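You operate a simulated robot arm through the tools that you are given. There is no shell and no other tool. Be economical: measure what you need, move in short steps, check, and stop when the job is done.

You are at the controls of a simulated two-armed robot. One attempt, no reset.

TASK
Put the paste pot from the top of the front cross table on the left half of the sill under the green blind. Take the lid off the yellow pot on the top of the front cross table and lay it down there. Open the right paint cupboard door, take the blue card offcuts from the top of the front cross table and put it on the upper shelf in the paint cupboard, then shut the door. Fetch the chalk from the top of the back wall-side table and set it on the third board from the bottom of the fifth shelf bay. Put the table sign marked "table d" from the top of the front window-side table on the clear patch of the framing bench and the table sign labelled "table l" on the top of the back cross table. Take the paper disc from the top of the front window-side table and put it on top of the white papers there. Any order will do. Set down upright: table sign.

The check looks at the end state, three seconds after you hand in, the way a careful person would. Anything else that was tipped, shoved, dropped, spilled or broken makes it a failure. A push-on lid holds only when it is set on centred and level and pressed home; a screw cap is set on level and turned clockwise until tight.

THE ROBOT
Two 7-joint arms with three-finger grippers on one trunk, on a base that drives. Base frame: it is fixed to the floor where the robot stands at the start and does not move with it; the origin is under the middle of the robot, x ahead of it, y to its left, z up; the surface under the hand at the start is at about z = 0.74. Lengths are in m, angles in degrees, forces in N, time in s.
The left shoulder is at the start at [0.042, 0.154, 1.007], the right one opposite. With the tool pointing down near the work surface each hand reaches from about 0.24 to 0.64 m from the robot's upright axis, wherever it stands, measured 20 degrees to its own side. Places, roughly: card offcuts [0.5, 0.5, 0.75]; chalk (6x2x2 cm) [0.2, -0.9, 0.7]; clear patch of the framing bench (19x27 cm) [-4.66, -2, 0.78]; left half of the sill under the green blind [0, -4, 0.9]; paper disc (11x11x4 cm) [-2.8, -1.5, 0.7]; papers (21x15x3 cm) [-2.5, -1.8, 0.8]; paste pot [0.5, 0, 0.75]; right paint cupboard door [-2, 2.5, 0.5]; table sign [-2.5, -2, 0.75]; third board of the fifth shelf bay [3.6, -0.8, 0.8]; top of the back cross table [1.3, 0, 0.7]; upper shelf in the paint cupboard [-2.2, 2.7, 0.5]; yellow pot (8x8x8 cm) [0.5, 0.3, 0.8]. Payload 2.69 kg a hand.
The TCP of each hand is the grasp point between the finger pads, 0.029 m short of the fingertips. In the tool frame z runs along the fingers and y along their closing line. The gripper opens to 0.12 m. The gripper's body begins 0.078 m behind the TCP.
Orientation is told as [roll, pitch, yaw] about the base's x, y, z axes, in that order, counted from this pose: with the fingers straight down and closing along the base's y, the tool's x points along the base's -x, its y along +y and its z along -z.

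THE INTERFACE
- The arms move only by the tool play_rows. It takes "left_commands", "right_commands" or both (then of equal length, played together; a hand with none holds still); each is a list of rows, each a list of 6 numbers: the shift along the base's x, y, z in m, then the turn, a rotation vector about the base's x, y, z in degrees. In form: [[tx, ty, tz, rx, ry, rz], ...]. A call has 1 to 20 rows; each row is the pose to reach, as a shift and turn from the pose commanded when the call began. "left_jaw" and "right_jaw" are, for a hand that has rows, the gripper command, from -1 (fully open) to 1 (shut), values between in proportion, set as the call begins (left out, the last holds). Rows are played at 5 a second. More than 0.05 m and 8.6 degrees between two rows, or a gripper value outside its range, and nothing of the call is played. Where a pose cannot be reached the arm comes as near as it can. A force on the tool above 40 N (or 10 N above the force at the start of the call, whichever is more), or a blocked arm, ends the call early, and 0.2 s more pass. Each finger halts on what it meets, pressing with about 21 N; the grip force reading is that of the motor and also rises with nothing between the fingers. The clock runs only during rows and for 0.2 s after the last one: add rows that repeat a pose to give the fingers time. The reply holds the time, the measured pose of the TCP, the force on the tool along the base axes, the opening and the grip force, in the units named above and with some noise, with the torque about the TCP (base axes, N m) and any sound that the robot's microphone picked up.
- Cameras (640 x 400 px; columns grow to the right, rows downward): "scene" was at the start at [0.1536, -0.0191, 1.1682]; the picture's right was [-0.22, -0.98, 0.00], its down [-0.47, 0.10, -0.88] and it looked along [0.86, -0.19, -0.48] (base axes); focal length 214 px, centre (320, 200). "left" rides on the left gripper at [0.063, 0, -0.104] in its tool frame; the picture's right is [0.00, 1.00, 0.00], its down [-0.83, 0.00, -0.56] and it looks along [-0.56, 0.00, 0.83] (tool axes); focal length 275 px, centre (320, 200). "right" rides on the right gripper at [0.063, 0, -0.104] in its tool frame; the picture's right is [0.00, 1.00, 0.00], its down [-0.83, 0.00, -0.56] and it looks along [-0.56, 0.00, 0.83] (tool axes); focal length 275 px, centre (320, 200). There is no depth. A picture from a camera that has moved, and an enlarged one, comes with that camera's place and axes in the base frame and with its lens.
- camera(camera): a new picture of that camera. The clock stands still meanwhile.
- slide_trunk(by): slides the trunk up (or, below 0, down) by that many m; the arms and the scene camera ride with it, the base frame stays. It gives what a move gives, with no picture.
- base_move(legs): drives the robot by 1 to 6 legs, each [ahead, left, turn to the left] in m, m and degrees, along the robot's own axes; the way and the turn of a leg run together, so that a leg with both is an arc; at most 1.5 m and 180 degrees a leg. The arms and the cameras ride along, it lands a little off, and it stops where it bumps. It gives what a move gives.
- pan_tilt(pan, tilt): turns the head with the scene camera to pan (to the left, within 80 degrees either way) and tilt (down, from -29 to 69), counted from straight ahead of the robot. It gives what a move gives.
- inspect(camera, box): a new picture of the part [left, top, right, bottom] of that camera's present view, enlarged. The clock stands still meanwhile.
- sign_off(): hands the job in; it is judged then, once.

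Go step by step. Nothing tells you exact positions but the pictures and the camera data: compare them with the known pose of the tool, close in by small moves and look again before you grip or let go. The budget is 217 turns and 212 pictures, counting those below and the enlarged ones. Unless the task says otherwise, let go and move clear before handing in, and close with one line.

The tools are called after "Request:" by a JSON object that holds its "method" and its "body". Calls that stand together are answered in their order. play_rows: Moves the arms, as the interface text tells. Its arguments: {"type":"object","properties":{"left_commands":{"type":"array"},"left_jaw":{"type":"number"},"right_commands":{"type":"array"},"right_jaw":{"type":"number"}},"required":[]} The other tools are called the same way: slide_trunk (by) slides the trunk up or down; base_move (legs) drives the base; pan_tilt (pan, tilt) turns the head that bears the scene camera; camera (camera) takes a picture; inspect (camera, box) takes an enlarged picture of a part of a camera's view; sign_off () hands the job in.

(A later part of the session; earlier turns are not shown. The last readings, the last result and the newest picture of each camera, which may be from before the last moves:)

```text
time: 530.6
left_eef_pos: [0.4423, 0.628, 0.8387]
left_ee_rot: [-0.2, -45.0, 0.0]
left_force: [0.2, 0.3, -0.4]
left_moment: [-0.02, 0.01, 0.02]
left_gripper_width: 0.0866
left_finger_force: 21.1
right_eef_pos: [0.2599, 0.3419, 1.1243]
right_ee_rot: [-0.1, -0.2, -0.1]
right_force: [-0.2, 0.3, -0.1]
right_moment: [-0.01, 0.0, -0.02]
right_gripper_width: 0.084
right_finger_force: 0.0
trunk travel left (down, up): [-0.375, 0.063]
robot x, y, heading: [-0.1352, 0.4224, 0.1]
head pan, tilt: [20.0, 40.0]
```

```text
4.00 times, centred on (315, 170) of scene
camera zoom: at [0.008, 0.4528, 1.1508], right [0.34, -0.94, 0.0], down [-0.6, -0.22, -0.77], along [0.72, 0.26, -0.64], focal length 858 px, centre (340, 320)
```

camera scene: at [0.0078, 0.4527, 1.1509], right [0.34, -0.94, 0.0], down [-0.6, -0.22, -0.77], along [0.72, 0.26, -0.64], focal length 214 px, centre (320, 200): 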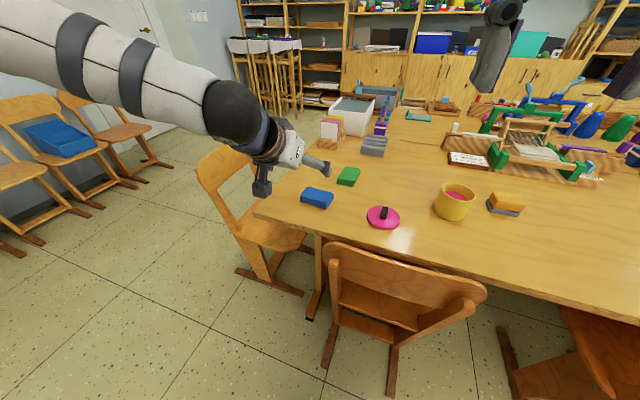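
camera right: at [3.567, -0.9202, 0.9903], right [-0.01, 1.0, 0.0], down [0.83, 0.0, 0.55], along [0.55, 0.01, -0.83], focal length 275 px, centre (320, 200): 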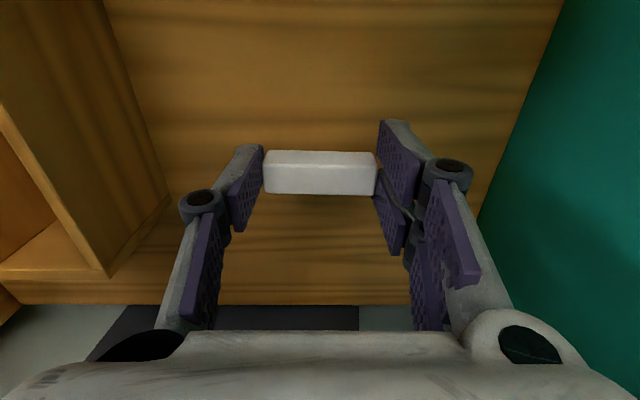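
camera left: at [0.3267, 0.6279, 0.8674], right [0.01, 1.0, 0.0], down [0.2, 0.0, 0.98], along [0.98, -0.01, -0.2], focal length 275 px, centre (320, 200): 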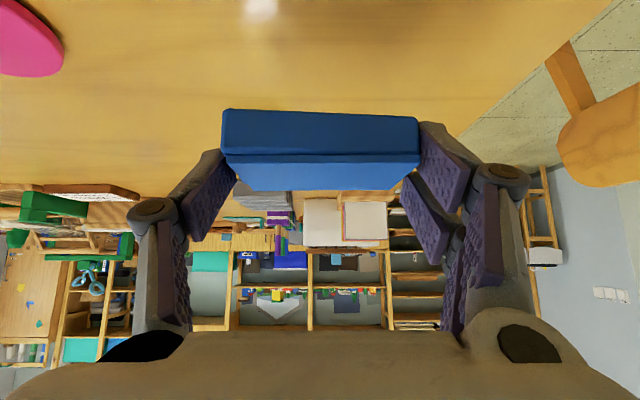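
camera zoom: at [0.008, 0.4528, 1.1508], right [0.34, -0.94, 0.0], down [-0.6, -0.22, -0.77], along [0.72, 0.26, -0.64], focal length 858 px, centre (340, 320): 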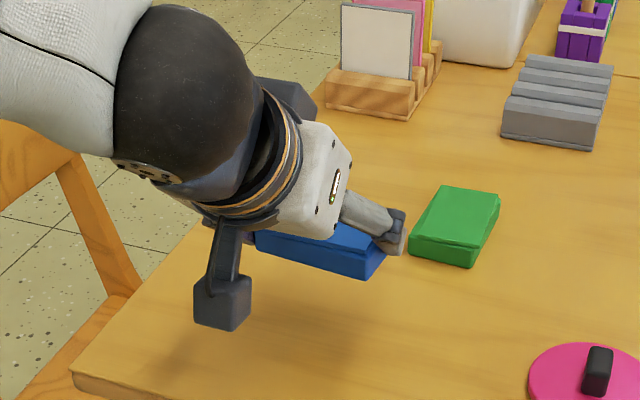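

Card is held level in the tilted grip. I'll lift and tuck it, then drive to face the cupboard.

Request:
{"method": "play_rows", "body": {"left_commands": [[0, 0, 0.04, 0, 0, 0], [-0.02, 0, 0.08, 0, 0, 0], [-0.05, 0, 0.11, 0, 0, 0], [-0.08, 0, 0.14, 0, 0, 0], [-0.1, -0.02, 0.16, 0, 0, 0]]}}

Request:
{"method": "base_move", "body": {"legs": [[-0.4, 0, 0], [0, 0, 90], [0.3, 1.45, 0], [0.5, 0.2, 0]]}}

Request:
{"method": "pan_tilt", "body": {"pan": 0, "tilt": 25}}

Request:
{"method": "camera", "body": {"camera": "scene"}}

```text
time: 531.8
left_eef_pos: [0.3439, 0.6102, 0.9995]
left_ee_rot: [0.0, -45.0, -0.1]
left_force: [0.2, 0.2, 0.1]
left_moment: [-0.01, -0.01, 0.03]
left_gripper_width: 0.0863
left_finger_force: 20.5
right_eef_pos: [0.2594, 0.3422, 1.1241]
right_ee_rot: [0.0, -0.3, -0.1]
right_force: [-0.3, 0.7, 0.3]
right_moment: [-0.02, 0.03, 0.0]
right_gripper_width: 0.0843
right_finger_force: 0.1
trunk travel left (down, up): [-0.375, 0.063]
robot x, y, heading: [-0.1379, 0.4209, 0.2]
head pan, tilt: [20.0, 40.0]
```

```text
time: 551.7
left_eef_pos: [-2.3621, 1.7137, 0.9995]
left_ee_rot: [-0.1, -44.9, 89.5]
left_force: [0.1, 0.8, -0.4]
left_moment: [-0.02, -0.01, 0.0]
left_gripper_width: 0.0847
left_finger_force: 20.6
right_eef_pos: [-2.0938, 1.6264, 1.1247]
right_ee_rot: [-0.1, -0.3, 89.3]
right_force: [0.1, 0.3, 0.3]
right_moment: [0.02, -0.06, 0.03]
right_gripper_width: 0.0838
right_finger_force: 0.1
trunk travel left (down, up): [-0.375, 0.063]
robot x, y, heading: [-2.176, 1.2302, 89.5]
head pan, tilt: [20.0, 40.0]
```

```text
time: 552.5
left_eef_pos: [-2.36, 1.7134, 0.9988]
left_ee_rot: [-0.2, -45.0, 89.5]
left_force: [-0.4, 0.2, -0.6]
left_moment: [-0.03, 0.01, 0.0]
left_gripper_width: 0.0842
left_finger_force: 21.0
right_eef_pos: [-2.0928, 1.6263, 1.1244]
right_ee_rot: [-0.2, -0.3, 89.3]
right_force: [-0.8, 0.7, 0.5]
right_moment: [0.0, 0.0, -0.01]
right_gripper_width: 0.0839
right_finger_force: 0.0
trunk travel left (down, up): [-0.375, 0.063]
robot x, y, heading: [-2.178, 1.2299, 89.5]
head pan, tilt: [0.0, 25.0]
```

```text
81 pictures are left
camera scene: at [-2.1754, 1.3872, 1.1741], right [1.0, -0.01, 0.0], down [0.0, -0.42, -0.91], along [0.01, 0.91, -0.42], focal length 214 px, centre (320, 200)
```

scene: 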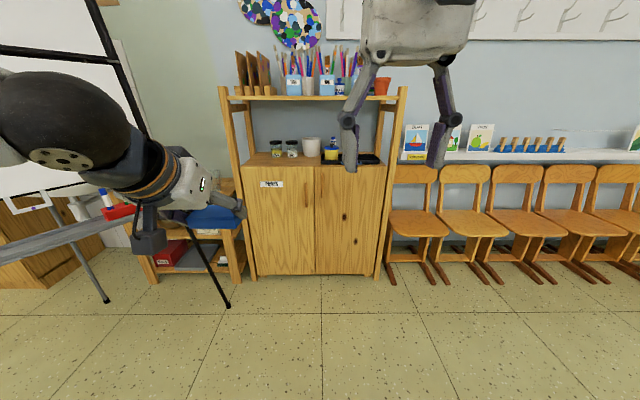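

The cupboard is ahead, and an easel stands to the left. I'll check the easel's distance from the left elbow before moving in.

Request:
{"method": "pan_tilt", "body": {"pan": 45, "tilt": 10}}

Request:
{"method": "camera", "body": {"camera": "scene"}}

Request:
{"method": "inspect", "body": {"camera": "left", "box": [0, 0, 640, 400]}}

```text
time: 553.7
left_eef_pos: [-2.3594, 1.7137, 0.9993]
left_ee_rot: [-0.3, -45.0, 89.5]
left_force: [0.4, -0.6, 0.1]
left_moment: [0.05, 0.01, -0.01]
left_gripper_width: 0.0843
left_finger_force: 20.8
right_eef_pos: [-2.093, 1.6269, 1.1244]
right_ee_rot: [-0.1, -0.3, 89.4]
right_force: [-0.2, 0.8, -0.4]
right_moment: [0.0, 0.0, 0.0]
right_gripper_width: 0.0841
right_finger_force: 0.0
trunk travel left (down, up): [-0.375, 0.063]
robot x, y, heading: [-2.1804, 1.2308, 89.5]
head pan, tilt: [45.0, 10.0]
```

```text
80 pictures are left
camera scene: at [-2.2412, 1.3614, 1.1985], right [0.71, 0.7, 0.0], down [0.12, -0.12, -0.98], along [-0.69, 0.7, -0.17], focal length 214 px, centre (320, 200)
```

scene: 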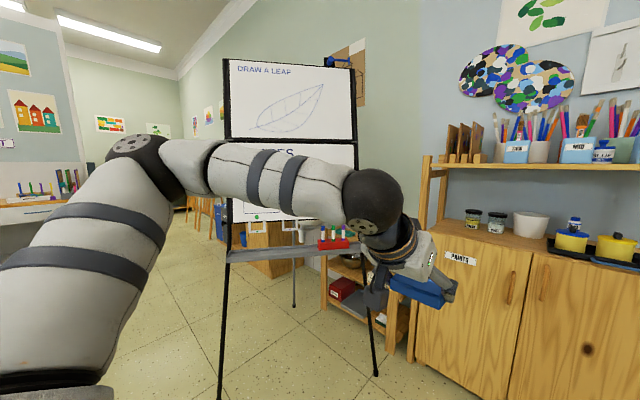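

```text
1.00 times, centred on (320, 200) of left (not enlarged: the box is as wide or as high as the picture)
camera zoom: at [-2.3611, 1.5945, 1.0281], right [-1.0, 0.01, 0.0], down [0.0, 0.19, 0.98], along [0.01, 0.98, -0.19], focal length 275 px, centre (320, 200)
```

zoom: 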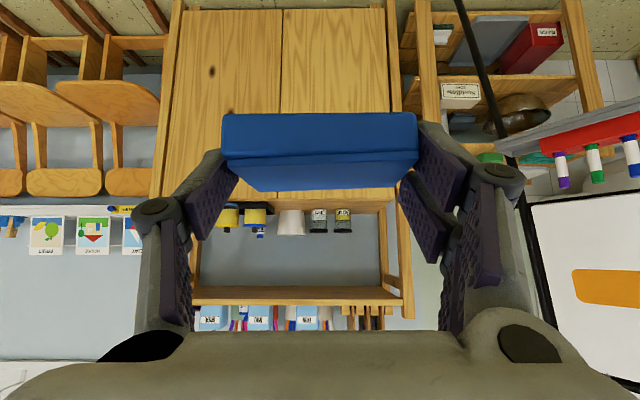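

The easel stays well to the left. I'll drive 0.5 m closer and look at the handles.

Request:
{"method": "base_move", "body": {"legs": [[0.55, 0.03, 0.5]]}}

Request:
{"method": "pan_tilt", "body": {"pan": 0, "tilt": 35}}

Request:
{"method": "camera", "body": {"camera": "scene"}}

Request:
{"method": "camera", "body": {"camera": "right"}}

```text
time: 556.9
left_eef_pos: [-2.3938, 2.2761, 0.9995]
left_ee_rot: [-0.2, -45.0, 90.0]
left_force: [0.5, -1.3, -0.3]
left_moment: [-0.04, -0.02, -0.04]
left_gripper_width: 0.0842
left_finger_force: 21.2
right_eef_pos: [-2.1235, 2.1906, 1.1239]
right_ee_rot: [-0.1, -0.2, 90.1]
right_force: [0.7, 0.1, -0.2]
right_moment: [0.01, 0.0, -0.02]
right_gripper_width: 0.0842
right_finger_force: 0.1
trunk travel left (down, up): [-0.375, 0.063]
robot x, y, heading: [-2.2059, 1.7923, 90.2]
head pan, tilt: [45.0, 10.0]
```

```text
time: 558.0
left_eef_pos: [-2.3936, 2.2765, 0.9997]
left_ee_rot: [-0.2, -45.0, 90.0]
left_force: [0.2, -0.5, -0.7]
left_moment: [0.0, -0.02, 0.0]
left_gripper_width: 0.0844
left_finger_force: 20.9
right_eef_pos: [-2.1257, 2.1907, 1.124]
right_ee_rot: [-0.1, -0.3, 90.0]
right_force: [-0.5, 0.6, 0.5]
right_moment: [-0.02, 0.01, -0.01]
right_gripper_width: 0.0841
right_finger_force: 0.2
trunk travel left (down, up): [-0.375, 0.063]
robot x, y, heading: [-2.2053, 1.7983, 90.1]
head pan, tilt: [0.0, 35.0]
```

```text
78 pictures are left
camera scene: at [-2.2053, 1.9469, 1.1584], right [1.0, 0.0, 0.0], down [0.0, -0.57, -0.82], along [0.0, 0.82, -0.57], focal length 214 px, centre (320, 200)
```

scene: 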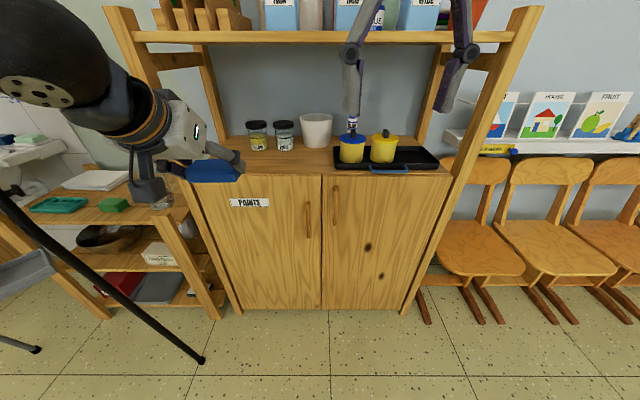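

```text
77 pictures are left
camera right: at [-2.1252, 2.1275, 1.2278], right [-1.0, 0.0, 0.0], down [0.0, 0.83, 0.56], along [0.0, 0.56, -0.83], focal length 275 px, centre (320, 200)
```

right: 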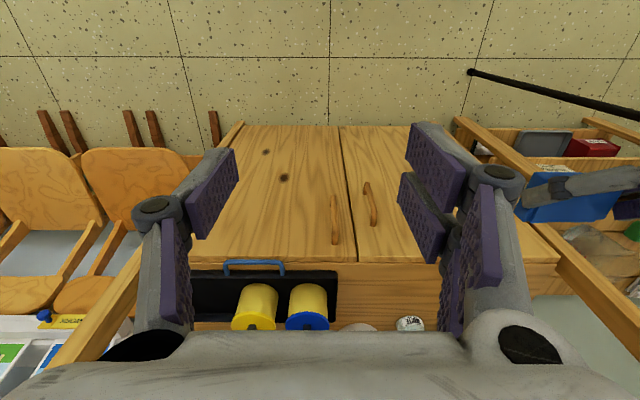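

The right door's handle is a vertical bar at about (-2.156, 2.498), z 0.68–0.82; the hinge is near x≈-1.80. I'll bring the right hand down in front of it with the fingers pointing at the door.

Request:
{"method": "play_rows", "body": {"right_commands": [[-0.003, 0.005, -0.034, 8.2, 0, 0], [-0.006, 0.01, -0.068, 16.4, 0, 0], [-0.009, 0.02, -0.102, 24.6, 0, 0], [-0.012, 0.03, -0.136, 32.8, 0, 0], [-0.015, 0.045, -0.17, 41, 0, 0], [-0.018, 0.06, -0.204, 49.2, 0, 0], [-0.021, 0.075, -0.238, 57.4, 0, 0], [-0.024, 0.09, -0.272, 65.6, 0, 0], [-0.027, 0.105, -0.306, 73.8, 0, 0], [-0.03, 0.12, -0.34, 82, 0, 0], [-0.031, 0.135, -0.374, 90, 0, 0], [-0.031, 0.135, -0.374, 90, 0, 0]]}}

Request:
{"method": "camera", "body": {"camera": "right"}}

Request:
{"method": "camera", "body": {"camera": "scene"}}

```text
time: 560.6
left_eef_pos: [-2.3928, 2.2762, 0.9987]
left_ee_rot: [-0.3, -44.9, 90.0]
left_force: [1.0, -0.2, -0.5]
left_moment: [-0.01, 0.01, 0.0]
left_gripper_width: 0.0839
left_finger_force: 21.4
right_eef_pos: [-2.1567, 2.3263, 0.7511]
right_ee_rot: [167.3, -89.6, -77.4]
right_force: [0.1, 0.0, -0.1]
right_moment: [-0.04, 0.03, 0.04]
right_gripper_width: 0.0841
right_finger_force: 0.2
trunk travel left (down, up): [-0.375, 0.063]
robot x, y, heading: [-2.2075, 1.7934, 90.3]
head pan, tilt: [0.0, 35.0]
```

```text
76 pictures are left
camera right: at [-2.157, 2.2218, 0.6865], right [-1.0, 0.0, 0.0], down [0.0, -0.56, 0.83], along [0.0, 0.83, 0.56], focal length 275 px, centre (320, 200)
```

right: 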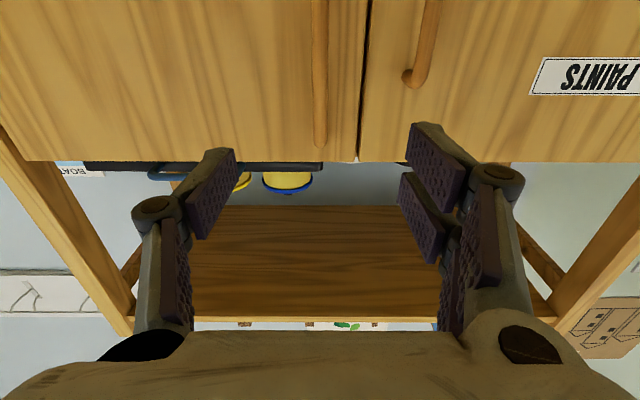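

```text
75 pictures are left
camera scene: at [-2.2051, 1.9467, 1.1585], right [1.0, 0.0, 0.0], down [0.0, -0.57, -0.82], along [0.0, 0.82, -0.57], focal length 214 px, centre (320, 200)
```

scene: 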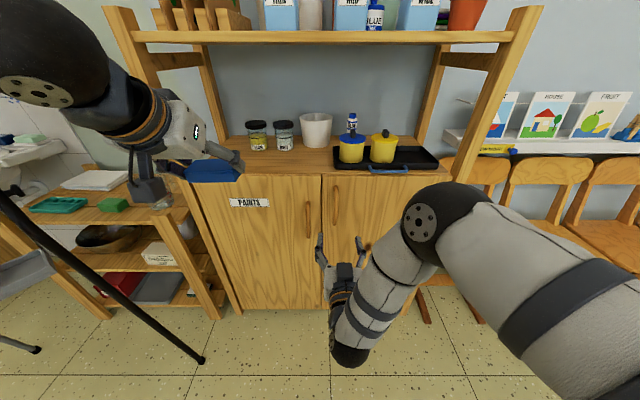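

The handle bar is centred between the fingers. I'll advance and grip it.

Request:
{"method": "play_rows", "body": {"right_commands": [[0, 0.04, 0, 0, 0, 0], [0, 0.08, 0, 0, 0, 0], [0, 0.12, 0, 0, 0, 0], [0, 0.15, 0, 0, 0, 0], [0, 0.163, 0, 0, 0, 0], [0, 0.163, 0, 0, 0, 0]]}}

Request:
{"method": "camera", "body": {"camera": "right"}}

Request:
{"method": "inspect", "body": {"camera": "scene", "box": [260, 150, 420, 290]}}

```text
time: 562.0
left_eef_pos: [-2.3931, 2.2761, 0.9985]
left_ee_rot: [-0.2, -45.0, 90.0]
left_force: [-0.4, 0.2, -0.4]
left_moment: [-0.04, -0.02, 0.06]
left_gripper_width: 0.0842
left_finger_force: 21.1
right_eef_pos: [-2.1555, 2.4898, 0.7502]
right_ee_rot: [170.8, -89.6, -80.9]
right_force: [0.2, -0.7, -0.3]
right_moment: [0.02, 0.01, 0.0]
right_gripper_width: 0.0839
right_finger_force: 0.1
trunk travel left (down, up): [-0.375, 0.063]
robot x, y, heading: [-2.2047, 1.7935, 90.0]
head pan, tilt: [0.0, 35.0]
```

```text
74 pictures are left
camera right: at [-2.1564, 2.3857, 0.6861], right [-1.0, 0.0, 0.0], down [0.0, -0.56, 0.83], along [0.0, 0.83, 0.56], focal length 275 px, centre (320, 200)
```

right: 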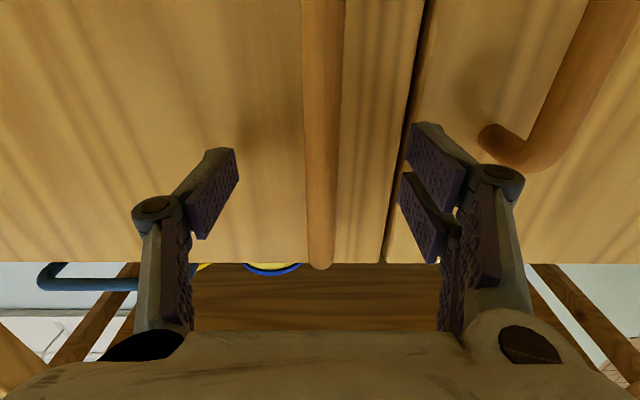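

```text
2.86 times, centred on (340, 220) of scene
camera zoom: at [-2.2052, 1.9469, 1.1584], right [1.0, 0.0, 0.0], down [0.0, -0.57, -0.82], along [0.0, 0.82, -0.57], focal length 613 px, centre (263, 143)
```

zoom: 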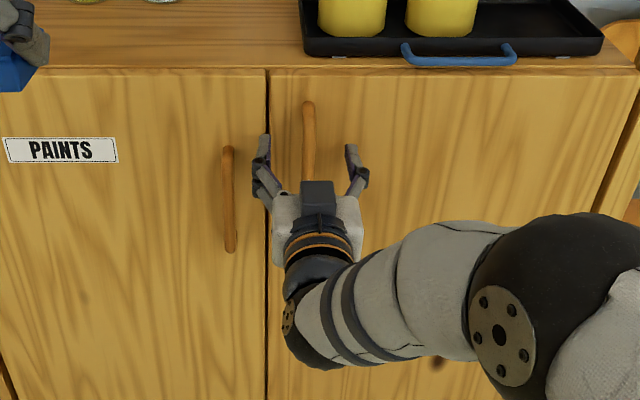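

Fingers flank the bar. I'll close on it and check the grip.

Request:
{"method": "play_rows", "body": {"right_commands": [[0, 0, 0, 0, 0, 0], [0, 0, 0, 0, 0, 0], [0, 0, 0, 0, 0, 0]], "right_jaw": 1}}

Request:
{"method": "play_rows", "body": {"right_commands": [[0.002, -0.015, 0, 0, 0, 2.5], [0.0053, -0.0308, 0, 0, 0, 5], [0.0132, -0.061, 0, 0, 0, 10], [0.0238, -0.0905, 0, 0, 0, 15], [0.0368, -0.119, 0, 0, 0, 20], [0.0523, -0.146, 0, 0, 0, 25], [0.07, -0.172, 0, 0, 0, 30]]}}

Request:
{"method": "camera", "body": {"camera": "scene"}}

```text
time: 562.8
left_eef_pos: [-2.3949, 2.2765, 0.9996]
left_ee_rot: [-0.1, -45.0, 90.1]
left_force: [-0.5, -0.2, -1.1]
left_moment: [0.0, -0.01, 0.05]
left_gripper_width: 0.0838
left_finger_force: 20.8
right_eef_pos: [-2.1564, 2.4896, 0.7506]
right_ee_rot: [175.9, -89.7, -85.8]
right_force: [-5.0, 0.2, -0.8]
right_moment: [0.02, -0.07, 0.03]
right_gripper_width: 0.0128
right_finger_force: 39.5
trunk travel left (down, up): [-0.375, 0.063]
robot x, y, heading: [-2.2041, 1.7948, 90.1]
head pan, tilt: [0.0, 35.0]
```

```text
time: 563.6
left_eef_pos: [-2.3916, 2.2765, 0.9989]
left_ee_rot: [-0.3, -45.1, 90.0]
left_force: [-0.7, -0.2, -0.4]
left_moment: [-0.01, -0.05, -0.08]
left_gripper_width: 0.0843
left_finger_force: 21.0
right_eef_pos: [-2.1491, 2.4495, 0.7497]
right_ee_rot: [-109.2, -89.6, -156.5]
right_force: [7.8, 2.2, -3.4]
right_moment: [-0.13, 0.78, 0.02]
right_gripper_width: 0.0129
right_finger_force: 39.5
right hand out of reach, approached as far as the arm can: row 3
trunk travel left (down, up): [-0.375, 0.063]
robot x, y, heading: [-2.2031, 1.797, 90.0]
head pan, tilt: [0.0, 35.0]
stopped in row 3 (right hand): the force on the tool passed its limit at 59 N (the readings are from after the stop); the commanded pose is now the measured one
```

```text
72 pictures are left
camera scene: at [-2.205, 1.947, 1.1583], right [1.0, 0.0, 0.0], down [0.0, -0.57, -0.82], along [0.0, 0.82, -0.57], focal length 214 px, centre (320, 200)
```

scene: 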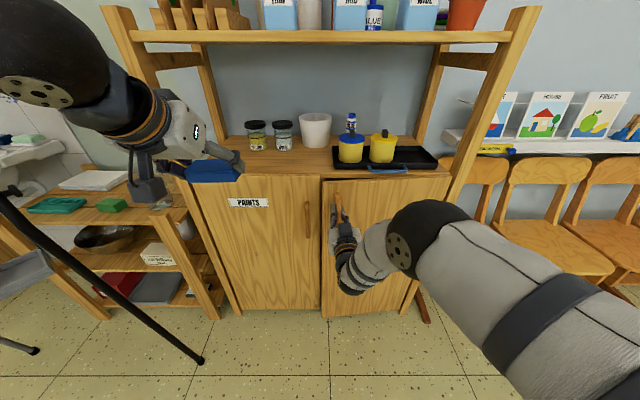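

The door is ajar by about 4 cm, but the wrist rotation hit its limit. I'll keep pulling by translation only, letting the bar turn between the pads.

Request:
{"method": "play_rows", "body": {"right_commands": [[0.003, -0.01, 0, 0, 0, 0], [0.007, -0.02, 0, 0, 0, 0], [0.012, -0.035, 0, 0, 0, 0], [0.017, -0.05, 0, 0, 0, 0], [0.024, -0.065, 0, 0, 0, 0], [0.031, -0.08, 0, 0, 0, 0]]}}

Request:
{"method": "camera", "body": {"camera": "scene"}}

```text
time: 564.6
left_eef_pos: [-2.3895, 2.2773, 0.9972]
left_ee_rot: [-0.2, -45.1, 89.8]
left_force: [-0.6, 0.0, -0.2]
left_moment: [0.01, 0.01, -0.03]
left_gripper_width: 0.0839
left_finger_force: 21.0
right_eef_pos: [-2.1326, 2.3977, 0.7505]
right_ee_rot: [-86.8, -89.1, 179.3]
right_force: [9.0, 3.9, -6.3]
right_moment: [-0.41, 0.88, -0.17]
right_gripper_width: 0.0125
right_finger_force: 39.7
right hand out of reach, approached as far as the arm can: row 3, 4, 5
trunk travel left (down, up): [-0.375, 0.063]
robot x, y, heading: [-2.2045, 1.7923, 89.8]
head pan, tilt: [0.0, 35.0]
stopped in row 5 (right hand): the force on the tool passed its limit at 45 N (the readings are from after the stop); the commanded pose is now the measured one
```

```text
71 pictures are left
camera scene: at [-2.2034, 1.9475, 1.1583], right [1.0, 0.0, 0.0], down [0.0, -0.57, -0.82], along [0.0, 0.82, -0.57], focal length 214 px, centre (320, 200)
```

scene: 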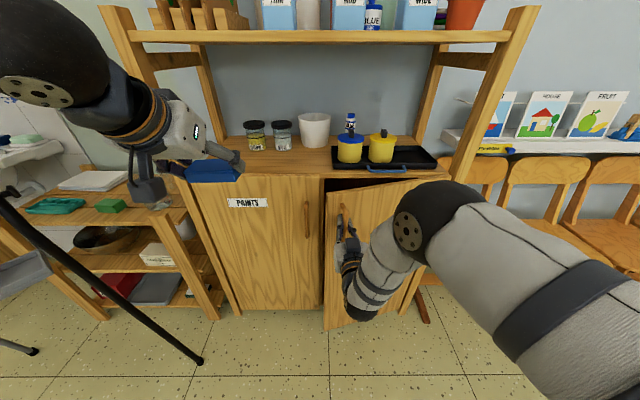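

Door is open about 14°. I'll continue the pull with the base: back and a little to the right, following the arc.

Request:
{"method": "base_move", "body": {"legs": [[-0.06, -0.025, 5]]}}

Request:
{"method": "camera", "body": {"camera": "scene"}}

```text
time: 565.4
left_eef_pos: [-2.3923, 2.2611, 0.9989]
left_ee_rot: [-0.2, -45.1, 90.7]
left_force: [-0.4, -0.2, -0.5]
left_moment: [0.0, 0.04, -0.02]
left_gripper_width: 0.0841
left_finger_force: 20.8
right_eef_pos: [-2.1283, 2.3885, 0.7503]
right_ee_rot: [-86.6, -89.0, 179.1]
right_force: [3.1, 0.1, -7.0]
right_moment: [-0.27, 0.97, -0.22]
right_gripper_width: 0.0127
right_finger_force: 39.3
trunk travel left (down, up): [-0.375, 0.063]
robot x, y, heading: [-2.2006, 1.7811, 91.2]
head pan, tilt: [0.0, 35.0]
stopped in leg 1: the force on the tool passed its limit at 54 N (the readings are from after the stop); the commanded pose is now the measured one
```

```text
70 pictures are left
camera scene: at [-2.1997, 1.9346, 1.1585], right [1.0, 0.01, 0.0], down [0.01, -0.57, -0.82], along [-0.01, 0.82, -0.57], focal length 214 px, centre (320, 200)
```

scene: 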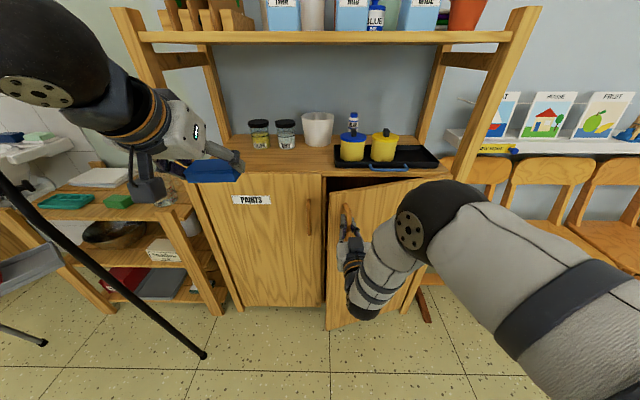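

I'll let go of the handle; the door stays ajar. Then I'll use closed fingers pointing down behind the door to push it open.

Request:
{"method": "play_rows", "body": {"right_commands": [[0, 0, 0, 0, 0, 0], [0, 0, 0, 0, 0, 0], [0.0, -0.04, 0, 0, 0, 0], [0.0, -0.08, 0, 0, 0, 0], [0.0, -0.12, 0, 0, 0, 0]], "right_jaw": 0}}

Request:
{"method": "play_rows", "body": {"right_commands": [[0, 0, 0.03, -8.2, 0, 0], [0, 0, 0.06, -16.4, 0, 0], [0, 0, 0.09, -24.6, 0, 0], [0, 0, 0.12, -32.8, 0, 0], [0, 0, 0.15, -41, 0, 0], [0, 0, 0.18, -49.2, 0, 0], [0, 0, 0.21, -57.4, 0, 0], [0, 0, 0.24, -65.6, 0, 0], [0, 0, 0.27, -73.8, 0, 0], [0, 0, 0.29, -82, 0, 0], [0, 0, 0.3, -90, 0, 0]], "right_jaw": 1}}

Request:
{"method": "pan_tilt", "body": {"pan": 0, "tilt": 40}}

Request:
{"method": "camera", "body": {"camera": "scene"}}

Request:
{"method": "camera", "body": {"camera": "right"}}

```text
time: 566.6
left_eef_pos: [-2.3933, 2.2605, 0.9992]
left_ee_rot: [-0.2, -45.0, 90.9]
left_force: [0.0, 0.2, -0.9]
left_moment: [-0.02, 0.02, 0.02]
left_gripper_width: 0.0842
left_finger_force: 21.1
right_eef_pos: [-2.1301, 2.2677, 0.7535]
right_ee_rot: [-103.5, -88.9, -163.8]
right_force: [-0.5, -0.6, 0.2]
right_moment: [0.02, 0.02, 0.01]
right_gripper_width: 0.0603
right_finger_force: 0.1
trunk travel left (down, up): [-0.375, 0.063]
robot x, y, heading: [-2.2034, 1.7838, 90.9]
head pan, tilt: [0.0, 35.0]
```

```text
time: 569.0
left_eef_pos: [-2.3941, 2.2618, 0.9983]
left_ee_rot: [-0.2, -45.0, 90.9]
left_force: [-0.5, 1.1, -0.4]
left_moment: [0.01, 0.0, -0.02]
left_gripper_width: 0.084
left_finger_force: 20.8
right_eef_pos: [-2.1305, 2.2686, 1.05]
right_ee_rot: [2.6, -0.1, 91.3]
right_force: [0.9, 1.1, 0.1]
right_moment: [-0.03, -0.03, 0.01]
right_gripper_width: 0.0003
right_finger_force: 21.1
trunk travel left (down, up): [-0.375, 0.063]
robot x, y, heading: [-2.196, 1.7817, 90.7]
head pan, tilt: [0.0, 35.0]
```

```text
time: 569.7
left_eef_pos: [-2.3942, 2.261, 0.9998]
left_ee_rot: [-0.2, -45.1, 90.9]
left_force: [0.5, -0.2, 0.4]
left_moment: [0.01, -0.02, 0.01]
left_gripper_width: 0.084
left_finger_force: 20.6
right_eef_pos: [-2.1301, 2.2685, 1.0518]
right_ee_rot: [2.6, -0.3, 91.1]
right_force: [-0.2, 0.9, 0.5]
right_moment: [0.02, 0.0, -0.03]
right_gripper_width: 0.0
right_finger_force: 21.0
trunk travel left (down, up): [-0.375, 0.063]
robot x, y, heading: [-2.196, 1.7804, 91.2]
head pan, tilt: [0.0, 40.0]
```

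```text
69 pictures are left
camera scene: at [-2.2003, 1.9314, 1.1509], right [1.0, 0.02, 0.0], down [0.01, -0.64, -0.77], along [-0.01, 0.77, -0.64], focal length 214 px, centre (320, 200)
```

scene: 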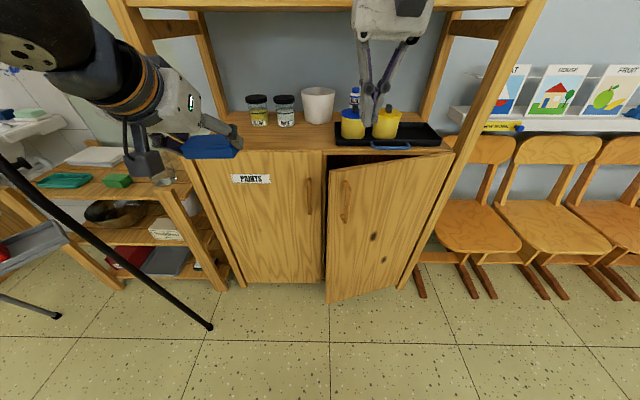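

```text
68 pictures are left
camera right: at [-2.1239, 2.2047, 1.155], right [-1.0, -0.02, 0.05], down [0.01, 0.83, 0.56], along [-0.05, 0.56, -0.83], focal length 275 px, centre (320, 200)
```

right: 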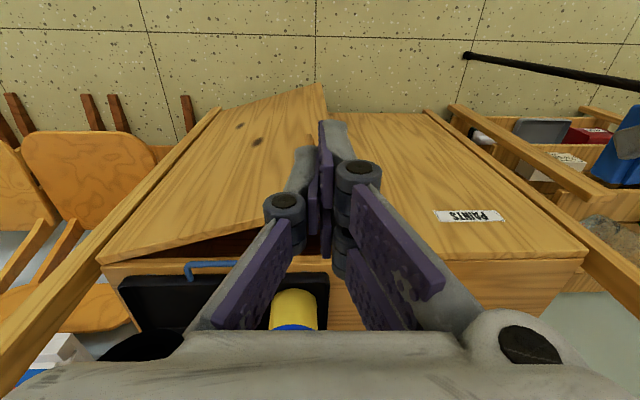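

The gap behind the door's free edge is about 5 cm. I'll position the closed fingers above the gap and look before lowering.

Request:
{"method": "play_rows", "body": {"right_commands": [[-0.008, 0.045, -0.01, 0, -2.6, 0], [-0.016, 0.09, -0.02, 0, -2.6, 0], [-0.024, 0.135, -0.04, 0, -2.6, 0], [-0.032, 0.18, -0.06, 0, -2.6, 0], [-0.038, 0.222, -0.08, 0, -2.6, 0], [-0.038, 0.236, -0.1, 0, -2.6, 0], [-0.038, 0.236, -0.12, 0, -2.6, 0]]}}

Request:
{"method": "camera", "body": {"camera": "right"}}

Request:
{"method": "inspect", "body": {"camera": "scene", "box": [260, 90, 420, 230]}}

```text
time: 571.3
left_eef_pos: [-2.3932, 2.2608, 0.9991]
left_ee_rot: [-0.3, -45.0, 90.8]
left_force: [-0.7, -0.2, -0.3]
left_moment: [-0.01, -0.05, 0.0]
left_gripper_width: 0.0843
left_finger_force: 21.0
right_eef_pos: [-2.1212, 2.3568, 0.9202]
right_ee_rot: [0.0, -0.3, 91.1]
right_force: [0.4, -0.3, 0.2]
right_moment: [0.01, 0.02, 0.01]
right_gripper_width: 0.0
right_finger_force: 21.6
right hand out of reach, approached as far as the arm can: row 1, 2, 3, 4, 5, 6, 7
trunk travel left (down, up): [-0.375, 0.063]
robot x, y, heading: [-2.1968, 1.782, 90.6]
head pan, tilt: [0.0, 40.0]
```

```text
67 pictures are left
camera right: at [-2.1197, 2.2936, 1.0234], right [-1.0, -0.03, 0.0], down [-0.02, 0.83, 0.56], along [-0.01, 0.56, -0.83], focal length 275 px, centre (320, 200)
```

right: 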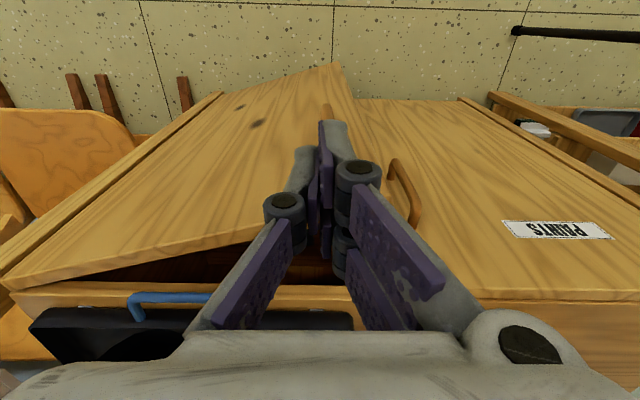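

```text
2.86 times, centred on (340, 160) of scene
camera zoom: at [-2.2003, 1.9316, 1.1508], right [1.0, 0.02, 0.0], down [0.01, -0.64, -0.77], along [-0.01, 0.77, -0.64], focal length 613 px, centre (263, 314)
```

zoom: 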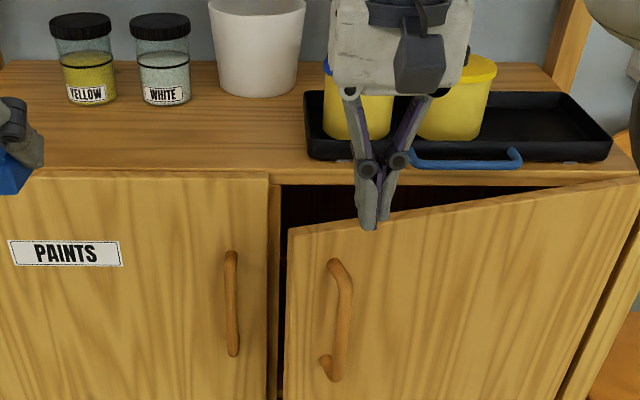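

The arm is at its reach limit; I'll move the base 0.13 m forward.

Request:
{"method": "base_move", "body": {"legs": [[0.13, 0.01, -0.8]]}}

Request:
{"method": "camera", "body": {"camera": "right"}}

Request:
{"method": "camera", "body": {"camera": "scene"}}

```text
time: 572.6
left_eef_pos: [-2.3979, 2.3918, 0.9989]
left_ee_rot: [-0.2, -45.0, 90.2]
left_force: [0.1, -0.4, 0.0]
left_moment: [0.0, -0.01, -0.05]
left_gripper_width: 0.084
left_finger_force: 21.3
right_eef_pos: [-2.1243, 2.486, 0.9193]
right_ee_rot: [0.0, -0.2, 90.3]
right_force: [0.1, 0.7, 0.6]
right_moment: [-0.02, -0.01, -0.01]
right_gripper_width: 0.0001
right_finger_force: 21.4
trunk travel left (down, up): [-0.375, 0.063]
robot x, y, heading: [-2.2127, 1.9102, 90.3]
head pan, tilt: [0.0, 40.0]
```

```text
65 pictures are left
camera right: at [-2.1235, 2.4212, 1.0233], right [-1.0, -0.01, 0.0], down [-0.01, 0.83, 0.56], along [-0.01, 0.56, -0.83], focal length 275 px, centre (320, 200)
```

right: 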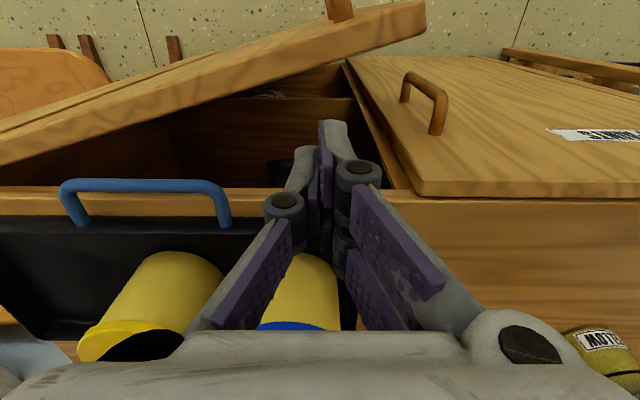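

```text
64 pictures are left
camera scene: at [-2.2091, 2.0605, 1.1507], right [1.0, 0.0, 0.0], down [0.0, -0.64, -0.77], along [0.0, 0.77, -0.64], focal length 214 px, centre (320, 200)
```

scene: 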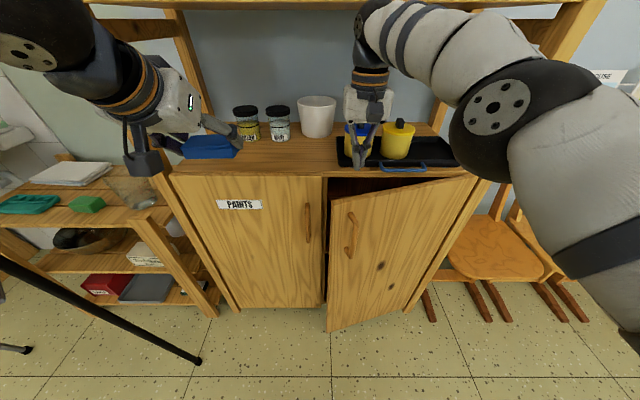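

The gap behind the door at the fingers is y 2.446–2.535, and the fingers are centred in it at y≈2.486. I'll lower them in, shifted slightly left of the tray handle.

Request:
{"method": "play_rows", "body": {"right_commands": [[-0.02, 0.003, -0.02, 0, 0, 0], [-0.02, 0.003, -0.05, 0, 0, 0], [-0.02, 0.003, -0.08, 0, 0, 0], [-0.02, 0.003, -0.105, 0, 0, 0]]}}

Request:
{"method": "camera", "body": {"camera": "right"}}

```text
time: 573.6
left_eef_pos: [-2.3976, 2.3923, 0.9991]
left_ee_rot: [-0.2, -45.0, 90.1]
left_force: [0.5, -0.9, -0.4]
left_moment: [0.02, -0.01, -0.02]
left_gripper_width: 0.0838
left_finger_force: 21.2
right_eef_pos: [-2.1436, 2.4872, 0.8123]
right_ee_rot: [-0.1, -0.3, 90.3]
right_force: [0.4, 0.2, 0.0]
right_moment: [0.01, 0.01, 0.0]
right_gripper_width: 0.0
right_finger_force: 20.9
right hand out of reach, approached as far as the arm can: row 1
trunk travel left (down, up): [-0.375, 0.063]
robot x, y, heading: [-2.2081, 1.9089, 90.1]
head pan, tilt: [0.0, 40.0]
```

```text
63 pictures are left
camera right: at [-2.1444, 2.4244, 0.9167], right [-1.0, -0.01, 0.0], down [-0.01, 0.83, 0.56], along [-0.01, 0.56, -0.83], focal length 275 px, centre (320, 200)
```

right: 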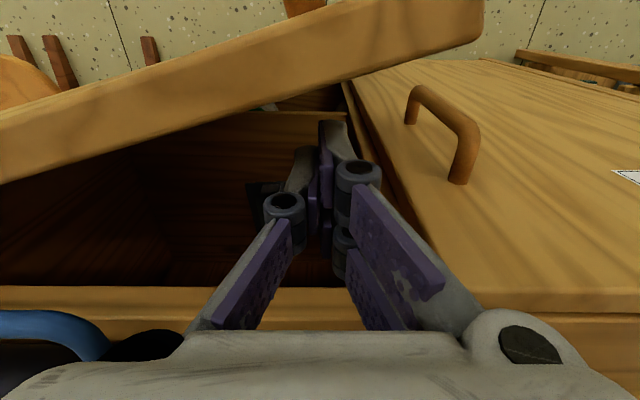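

Fingers are behind the door. I'll push it open along its arc to about 60°.

Request:
{"method": "play_rows", "body": {"right_commands": [[0.02, -0.023, 0, 0, 0, 0], [0.034, -0.063, 0, 0, 0, 0], [0.05, -0.104, 0, 0, 0, 0], [0.073, -0.141, 0, 0, 0, 0], [0.1, -0.175, 0, 0, 0, 0], [0.132, -0.204, 0, 0, 0, 0], [0.166, -0.23, 0, 0, 0, 0]]}}

Request:
{"method": "camera", "body": {"camera": "scene"}}

```text
time: 575.2
left_eef_pos: [-2.3959, 2.3903, 0.999]
left_ee_rot: [-0.2, -45.0, 90.0]
left_force: [0.0, -0.4, 0.4]
left_moment: [0.0, -0.01, -0.01]
left_gripper_width: 0.0841
left_finger_force: 20.7
right_eef_pos: [-1.9786, 2.2529, 0.813]
right_ee_rot: [0.1, -0.4, 90.3]
right_force: [0.6, -0.3, 0.5]
right_moment: [0.01, 0.04, -0.02]
right_gripper_width: 0.0002
right_finger_force: 20.6
trunk travel left (down, up): [-0.375, 0.063]
robot x, y, heading: [-2.2126, 1.9106, 90.3]
head pan, tilt: [0.0, 40.0]
```

```text
62 pictures are left
camera scene: at [-2.2083, 2.0593, 1.1509], right [1.0, 0.0, 0.0], down [0.0, -0.64, -0.77], along [0.0, 0.77, -0.64], focal length 214 px, centre (320, 200)
```

scene: 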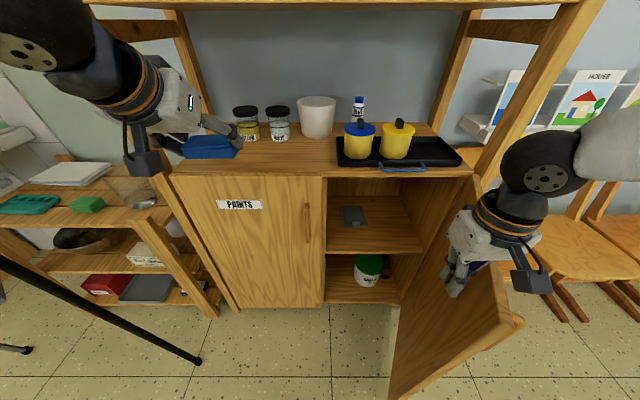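

The door is open about 65°, showing the upper shelf (z≈0.50) with a small grey item at its back. I'll push the door on to about 88°.

Request:
{"method": "play_rows", "body": {"right_commands": [[0.04, -0.02, 0, 0, 0, 0], [0.078, -0.035, 0, 0, 0, 0], [0.118, -0.044, 0, 0, 0, 0], [0.158, -0.048, 0, 0, 0, 0]]}}

Request:
{"method": "camera", "body": {"camera": "scene"}}

```text
time: 576.2
left_eef_pos: [-2.3974, 2.3915, 0.9977]
left_ee_rot: [-0.2, -45.0, 90.0]
left_force: [0.5, 0.0, -0.5]
left_moment: [0.0, 0.0, 0.0]
left_gripper_width: 0.084
left_finger_force: 20.9
right_eef_pos: [-1.8182, 2.2064, 0.8144]
right_ee_rot: [0.0, -0.3, 90.4]
right_force: [0.0, 0.5, 0.8]
right_moment: [-0.01, 0.0, -0.04]
right_gripper_width: 0.0
right_finger_force: 20.5
trunk travel left (down, up): [-0.375, 0.063]
robot x, y, heading: [-2.2073, 1.9084, 89.8]
head pan, tilt: [0.0, 40.0]
```

```text
61 pictures are left
camera scene: at [-2.2088, 2.0596, 1.1509], right [1.0, 0.0, 0.0], down [0.0, -0.64, -0.77], along [0.0, 0.77, -0.64], focal length 214 px, centre (320, 200)
```

scene: 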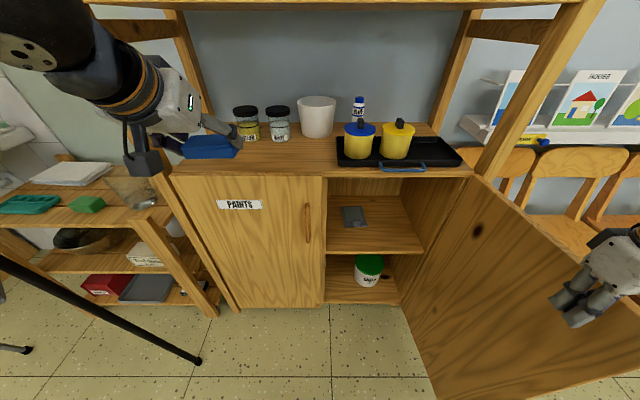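

The door is open to roughly 88°. I'll lift the right hand clear and bring it in front of the robot, then shift slightly right.

Request:
{"method": "play_rows", "body": {"right_commands": [[-0.005, 0, 0.045, 0, 0, 0], [-0.01, 0, 0.09, 0, 0, 0], [-0.01, 0, 0.135, 0, 0, 0], [-0.01, 0, 0.18, 0, 0, 0], [-0.02, 0, 0.225, 0, 0, 0], [-0.06, 0, 0.25, 0, 0, 0], [-0.105, 0, 0.26, 0, 0, 0], [-0.15, 0, 0.26, 0, 0, 0]], "left_commands": [[0, -0.01, 0, 0, 0, 0], [0, -0.02, 0, 0, 0, 0], [0, -0.03, 0, 0, 0, 0], [0, -0.04, 0, 0, 0, 0], [0, -0.05, 0, 0, 0, 0], [0, -0.06, 0, 0, 0, 0], [0, -0.06, 0, 0, 0, 0], [0, -0.06, 0, 0, 0, 0]]}}

Request:
{"method": "base_move", "body": {"legs": [[0, -0.1, 0]]}}

Request:
{"method": "slide_trunk", "body": {"by": -0.2}}

Request:
{"method": "camera", "body": {"camera": "scene"}}

```text
time: 578.0
left_eef_pos: [-2.3978, 2.3317, 0.9987]
left_ee_rot: [-0.3, -44.9, 90.1]
left_force: [-0.4, -0.2, -0.1]
left_moment: [0.0, -0.03, 0.01]
left_gripper_width: 0.0841
left_finger_force: 21.0
right_eef_pos: [-1.9742, 2.2089, 1.0748]
right_ee_rot: [-0.1, -0.3, 90.3]
right_force: [0.3, -0.5, 0.2]
right_moment: [0.05, 0.01, 0.0]
right_gripper_width: 0.0001
right_finger_force: 20.9
right hand out of reach, approached as far as the arm can: row 4, 5, 6, 7
trunk travel left (down, up): [-0.375, 0.063]
robot x, y, heading: [-2.2131, 1.9077, 90.0]
head pan, tilt: [0.0, 40.0]
```

```text
time: 579.4
left_eef_pos: [-2.2963, 2.3328, 0.9992]
left_ee_rot: [-0.3, -45.0, 90.0]
left_force: [0.4, -0.2, -1.2]
left_moment: [0.0, 0.01, -0.02]
left_gripper_width: 0.0839
left_finger_force: 20.6
right_eef_pos: [-1.8707, 2.2081, 1.0747]
right_ee_rot: [0.0, -0.1, 90.3]
right_force: [0.8, 0.3, -0.2]
right_moment: [0.02, 0.02, 0.01]
right_gripper_width: 0.0
right_finger_force: 20.9
trunk travel left (down, up): [-0.375, 0.063]
robot x, y, heading: [-2.111, 1.9098, 89.9]
head pan, tilt: [0.0, 40.0]
```

```text
time: 581.6
left_eef_pos: [-2.2963, 2.3324, 0.7991]
left_ee_rot: [-0.2, -45.1, 90.0]
left_force: [-0.4, -0.1, -0.9]
left_moment: [0.01, 0.03, 0.02]
left_gripper_width: 0.0839
left_finger_force: 20.5
right_eef_pos: [-1.8727, 2.2497, 0.8229]
right_ee_rot: [0.2, 12.1, 90.3]
right_force: [-0.5, -0.2, -0.1]
right_moment: [0.0, 0.02, -0.02]
right_gripper_width: 0.0
right_finger_force: 21.1
trunk travel left (down, up): [-0.175, 0.263]
robot x, y, heading: [-2.111, 1.9101, 90.0]
head pan, tilt: [0.0, 40.0]
```

```text
60 pictures are left
camera scene: at [-2.1089, 2.1223, 0.9407], right [1.0, 0.0, 0.0], down [0.0, -0.64, -0.77], along [0.0, 0.77, -0.64], focal length 214 px, centre (320, 200)
```

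scene: 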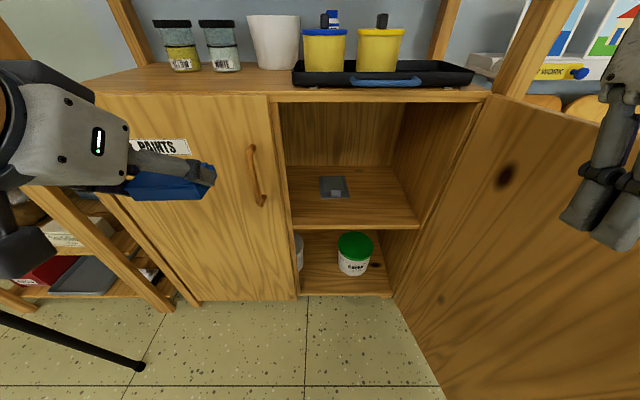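

The shelf is clearly visible (z≈0.49, free space right of the grey item). I'll raise the right hand out of the way, move 8 cm forward and bring the card down in front of the opening.

Request:
{"method": "play_rows", "body": {"right_commands": [[0, 0, 0.03, 0, 0, 0], [0, 0, 0.06, 0, 0, 0], [0, 0, 0.08, 0, 0, 0], [0, 0, 0.08, 0, 0, 0]]}}

Request:
{"method": "play_rows", "body": {"left_commands": [[0.03, 0, -0.02, 0, 0, 0], [0.065, 0, -0.04, 0, 0, 0], [0.1, 0, -0.06, 0, 0, 0], [0.135, 0, -0.08, 0, 0, 0], [0.17, 0, -0.1, 0, 0, 0], [0.205, 0, -0.12, 0, 0, 0], [0.24, 0, -0.14, 0, 0, 0], [0.275, 0, -0.16, 0, 0, 0], [0.305, 0, -0.18, 0, 0, 0], [0.305, 0, -0.2, 0, 0, 0]]}}

Request:
{"method": "camera", "body": {"camera": "left"}}

Request:
{"method": "camera", "body": {"camera": "scene"}}

```text
time: 582.6
left_eef_pos: [-2.2971, 2.3322, 0.7988]
left_ee_rot: [-0.2, -45.1, 90.1]
left_force: [-0.2, -0.1, -0.1]
left_moment: [-0.02, 0.03, 0.0]
left_gripper_width: 0.0838
left_finger_force: 20.8
right_eef_pos: [-1.9037, 2.2506, 0.841]
right_ee_rot: [0.2, 12.2, 90.4]
right_force: [0.2, -0.1, -0.7]
right_moment: [-0.05, 0.01, -0.01]
right_gripper_width: 0.0001
right_finger_force: 21.2
right hand out of reach, approached as far as the arm can: row 1, 2, 3, 4
trunk travel left (down, up): [-0.175, 0.263]
robot x, y, heading: [-2.1073, 1.9136, 90.3]
head pan, tilt: [0.0, 40.0]
```

```text
time: 584.8
left_eef_pos: [-1.9914, 2.3331, 0.5967]
left_ee_rot: [-0.2, -45.0, 90.1]
left_force: [-1.2, 0.4, -0.6]
left_moment: [-0.01, 0.0, 0.01]
left_gripper_width: 0.084
left_finger_force: 20.7
right_eef_pos: [-1.9048, 2.2502, 0.8416]
right_ee_rot: [0.2, 12.1, 90.2]
right_force: [-0.2, 0.4, -0.4]
right_moment: [0.01, -0.04, 0.05]
right_gripper_width: 0.0
right_finger_force: 21.1
trunk travel left (down, up): [-0.175, 0.263]
robot x, y, heading: [-2.1121, 1.9104, 89.9]
head pan, tilt: [0.0, 40.0]
```

```text
59 pictures are left
camera left: at [-1.9916, 2.2135, 0.627], right [-1.0, 0.01, 0.0], down [0.0, 0.19, 0.98], along [0.0, 0.98, -0.19], focal length 275 px, centre (320, 200)
```

left: 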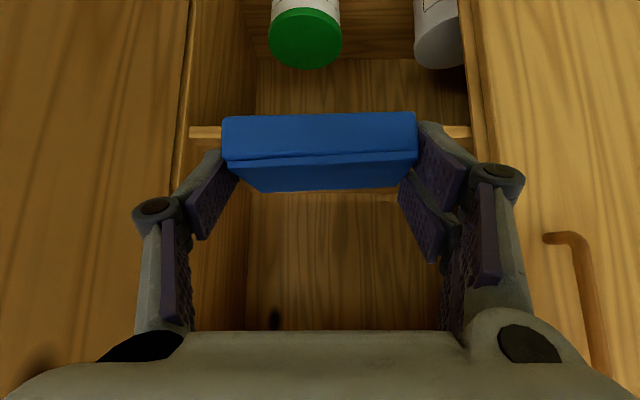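

```text
58 pictures are left
camera scene: at [-2.1089, 2.1224, 0.9406], right [1.0, 0.0, 0.0], down [0.0, -0.64, -0.77], along [0.0, 0.77, -0.64], focal length 214 px, centre (320, 200)
```

scene: 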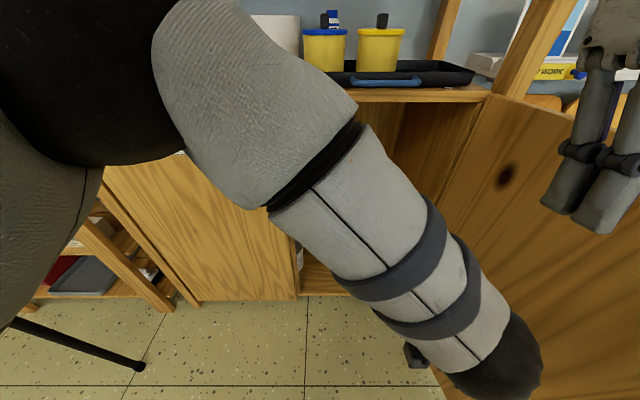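

The card is centred in front of the compartment, with the shelf top at z≈0.484. I'll move the base 0.1 m forward, then slide the card in above the shelf.

Request:
{"method": "base_move", "body": {"legs": [[0.1, 0, 0]]}}

Request:
{"method": "play_rows", "body": {"left_commands": [[0.01, 0.03, -0.01, 0, 0, 0], [0.02, 0.065, -0.02, 0, 0, 0], [0.03, 0.1, -0.025, 0, 0, 0], [0.035, 0.135, -0.03, 0, 0, 0], [0.035, 0.165, -0.035, 0, 0, 0], [0.035, 0.165, -0.035, 0, 0, 0]]}}

Request:
{"method": "camera", "body": {"camera": "left"}}

Request:
{"method": "camera", "body": {"camera": "right"}}

```text
time: 585.9
left_eef_pos: [-1.9935, 2.4343, 0.5982]
left_ee_rot: [-0.2, -45.0, 90.1]
left_force: [-0.1, 0.1, 0.0]
left_moment: [-0.03, 0.04, 0.01]
left_gripper_width: 0.0839
left_finger_force: 20.8
right_eef_pos: [-1.9033, 2.3519, 0.8408]
right_ee_rot: [0.2, 12.1, 90.4]
right_force: [0.3, 0.1, 0.9]
right_moment: [0.01, 0.02, -0.02]
right_gripper_width: 0.0
right_finger_force: 21.2
trunk travel left (down, up): [-0.175, 0.263]
robot x, y, heading: [-2.11, 2.0082, 90.2]
head pan, tilt: [0.0, 40.0]
```

```text
time: 587.3
left_eef_pos: [-1.9672, 2.6065, 0.5664]
left_ee_rot: [-0.3, -45.2, 91.3]
left_force: [-0.7, -0.7, 0.0]
left_moment: [-0.02, 0.01, 0.02]
left_gripper_width: 0.084
left_finger_force: 20.9
right_eef_pos: [-1.9049, 2.3521, 0.8414]
right_ee_rot: [0.1, 12.1, 90.3]
right_force: [-0.5, 1.2, -0.1]
right_moment: [-0.02, 0.0, 0.04]
right_gripper_width: 0.0
right_finger_force: 21.1
trunk travel left (down, up): [-0.175, 0.263]
robot x, y, heading: [-2.1053, 2.009, 90.0]
head pan, tilt: [0.0, 40.0]
```

```text
57 pictures are left
camera left: at [-1.9643, 2.4864, 0.5951], right [-1.0, -0.01, 0.0], down [0.0, 0.19, 0.98], along [-0.01, 0.98, -0.19], focal length 275 px, centre (320, 200)
```

left: 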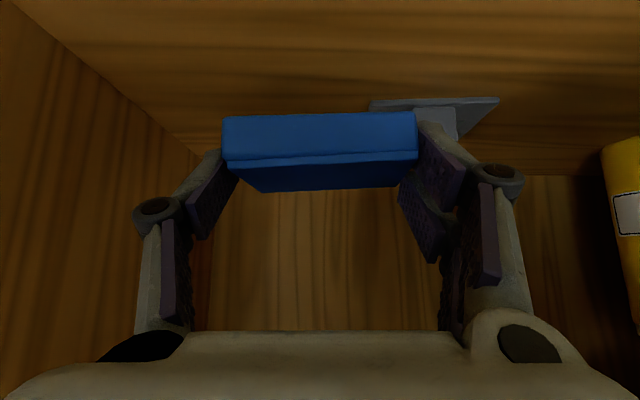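

```text
56 pictures are left
camera right: at [-1.9038, 2.3119, 0.9563], right [-1.0, -0.01, 0.0], down [-0.01, 0.93, 0.37], along [-0.01, 0.37, -0.93], focal length 275 px, centre (320, 200)
```

right: 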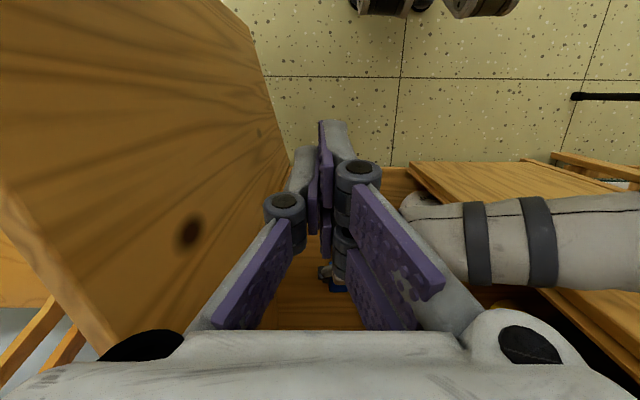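

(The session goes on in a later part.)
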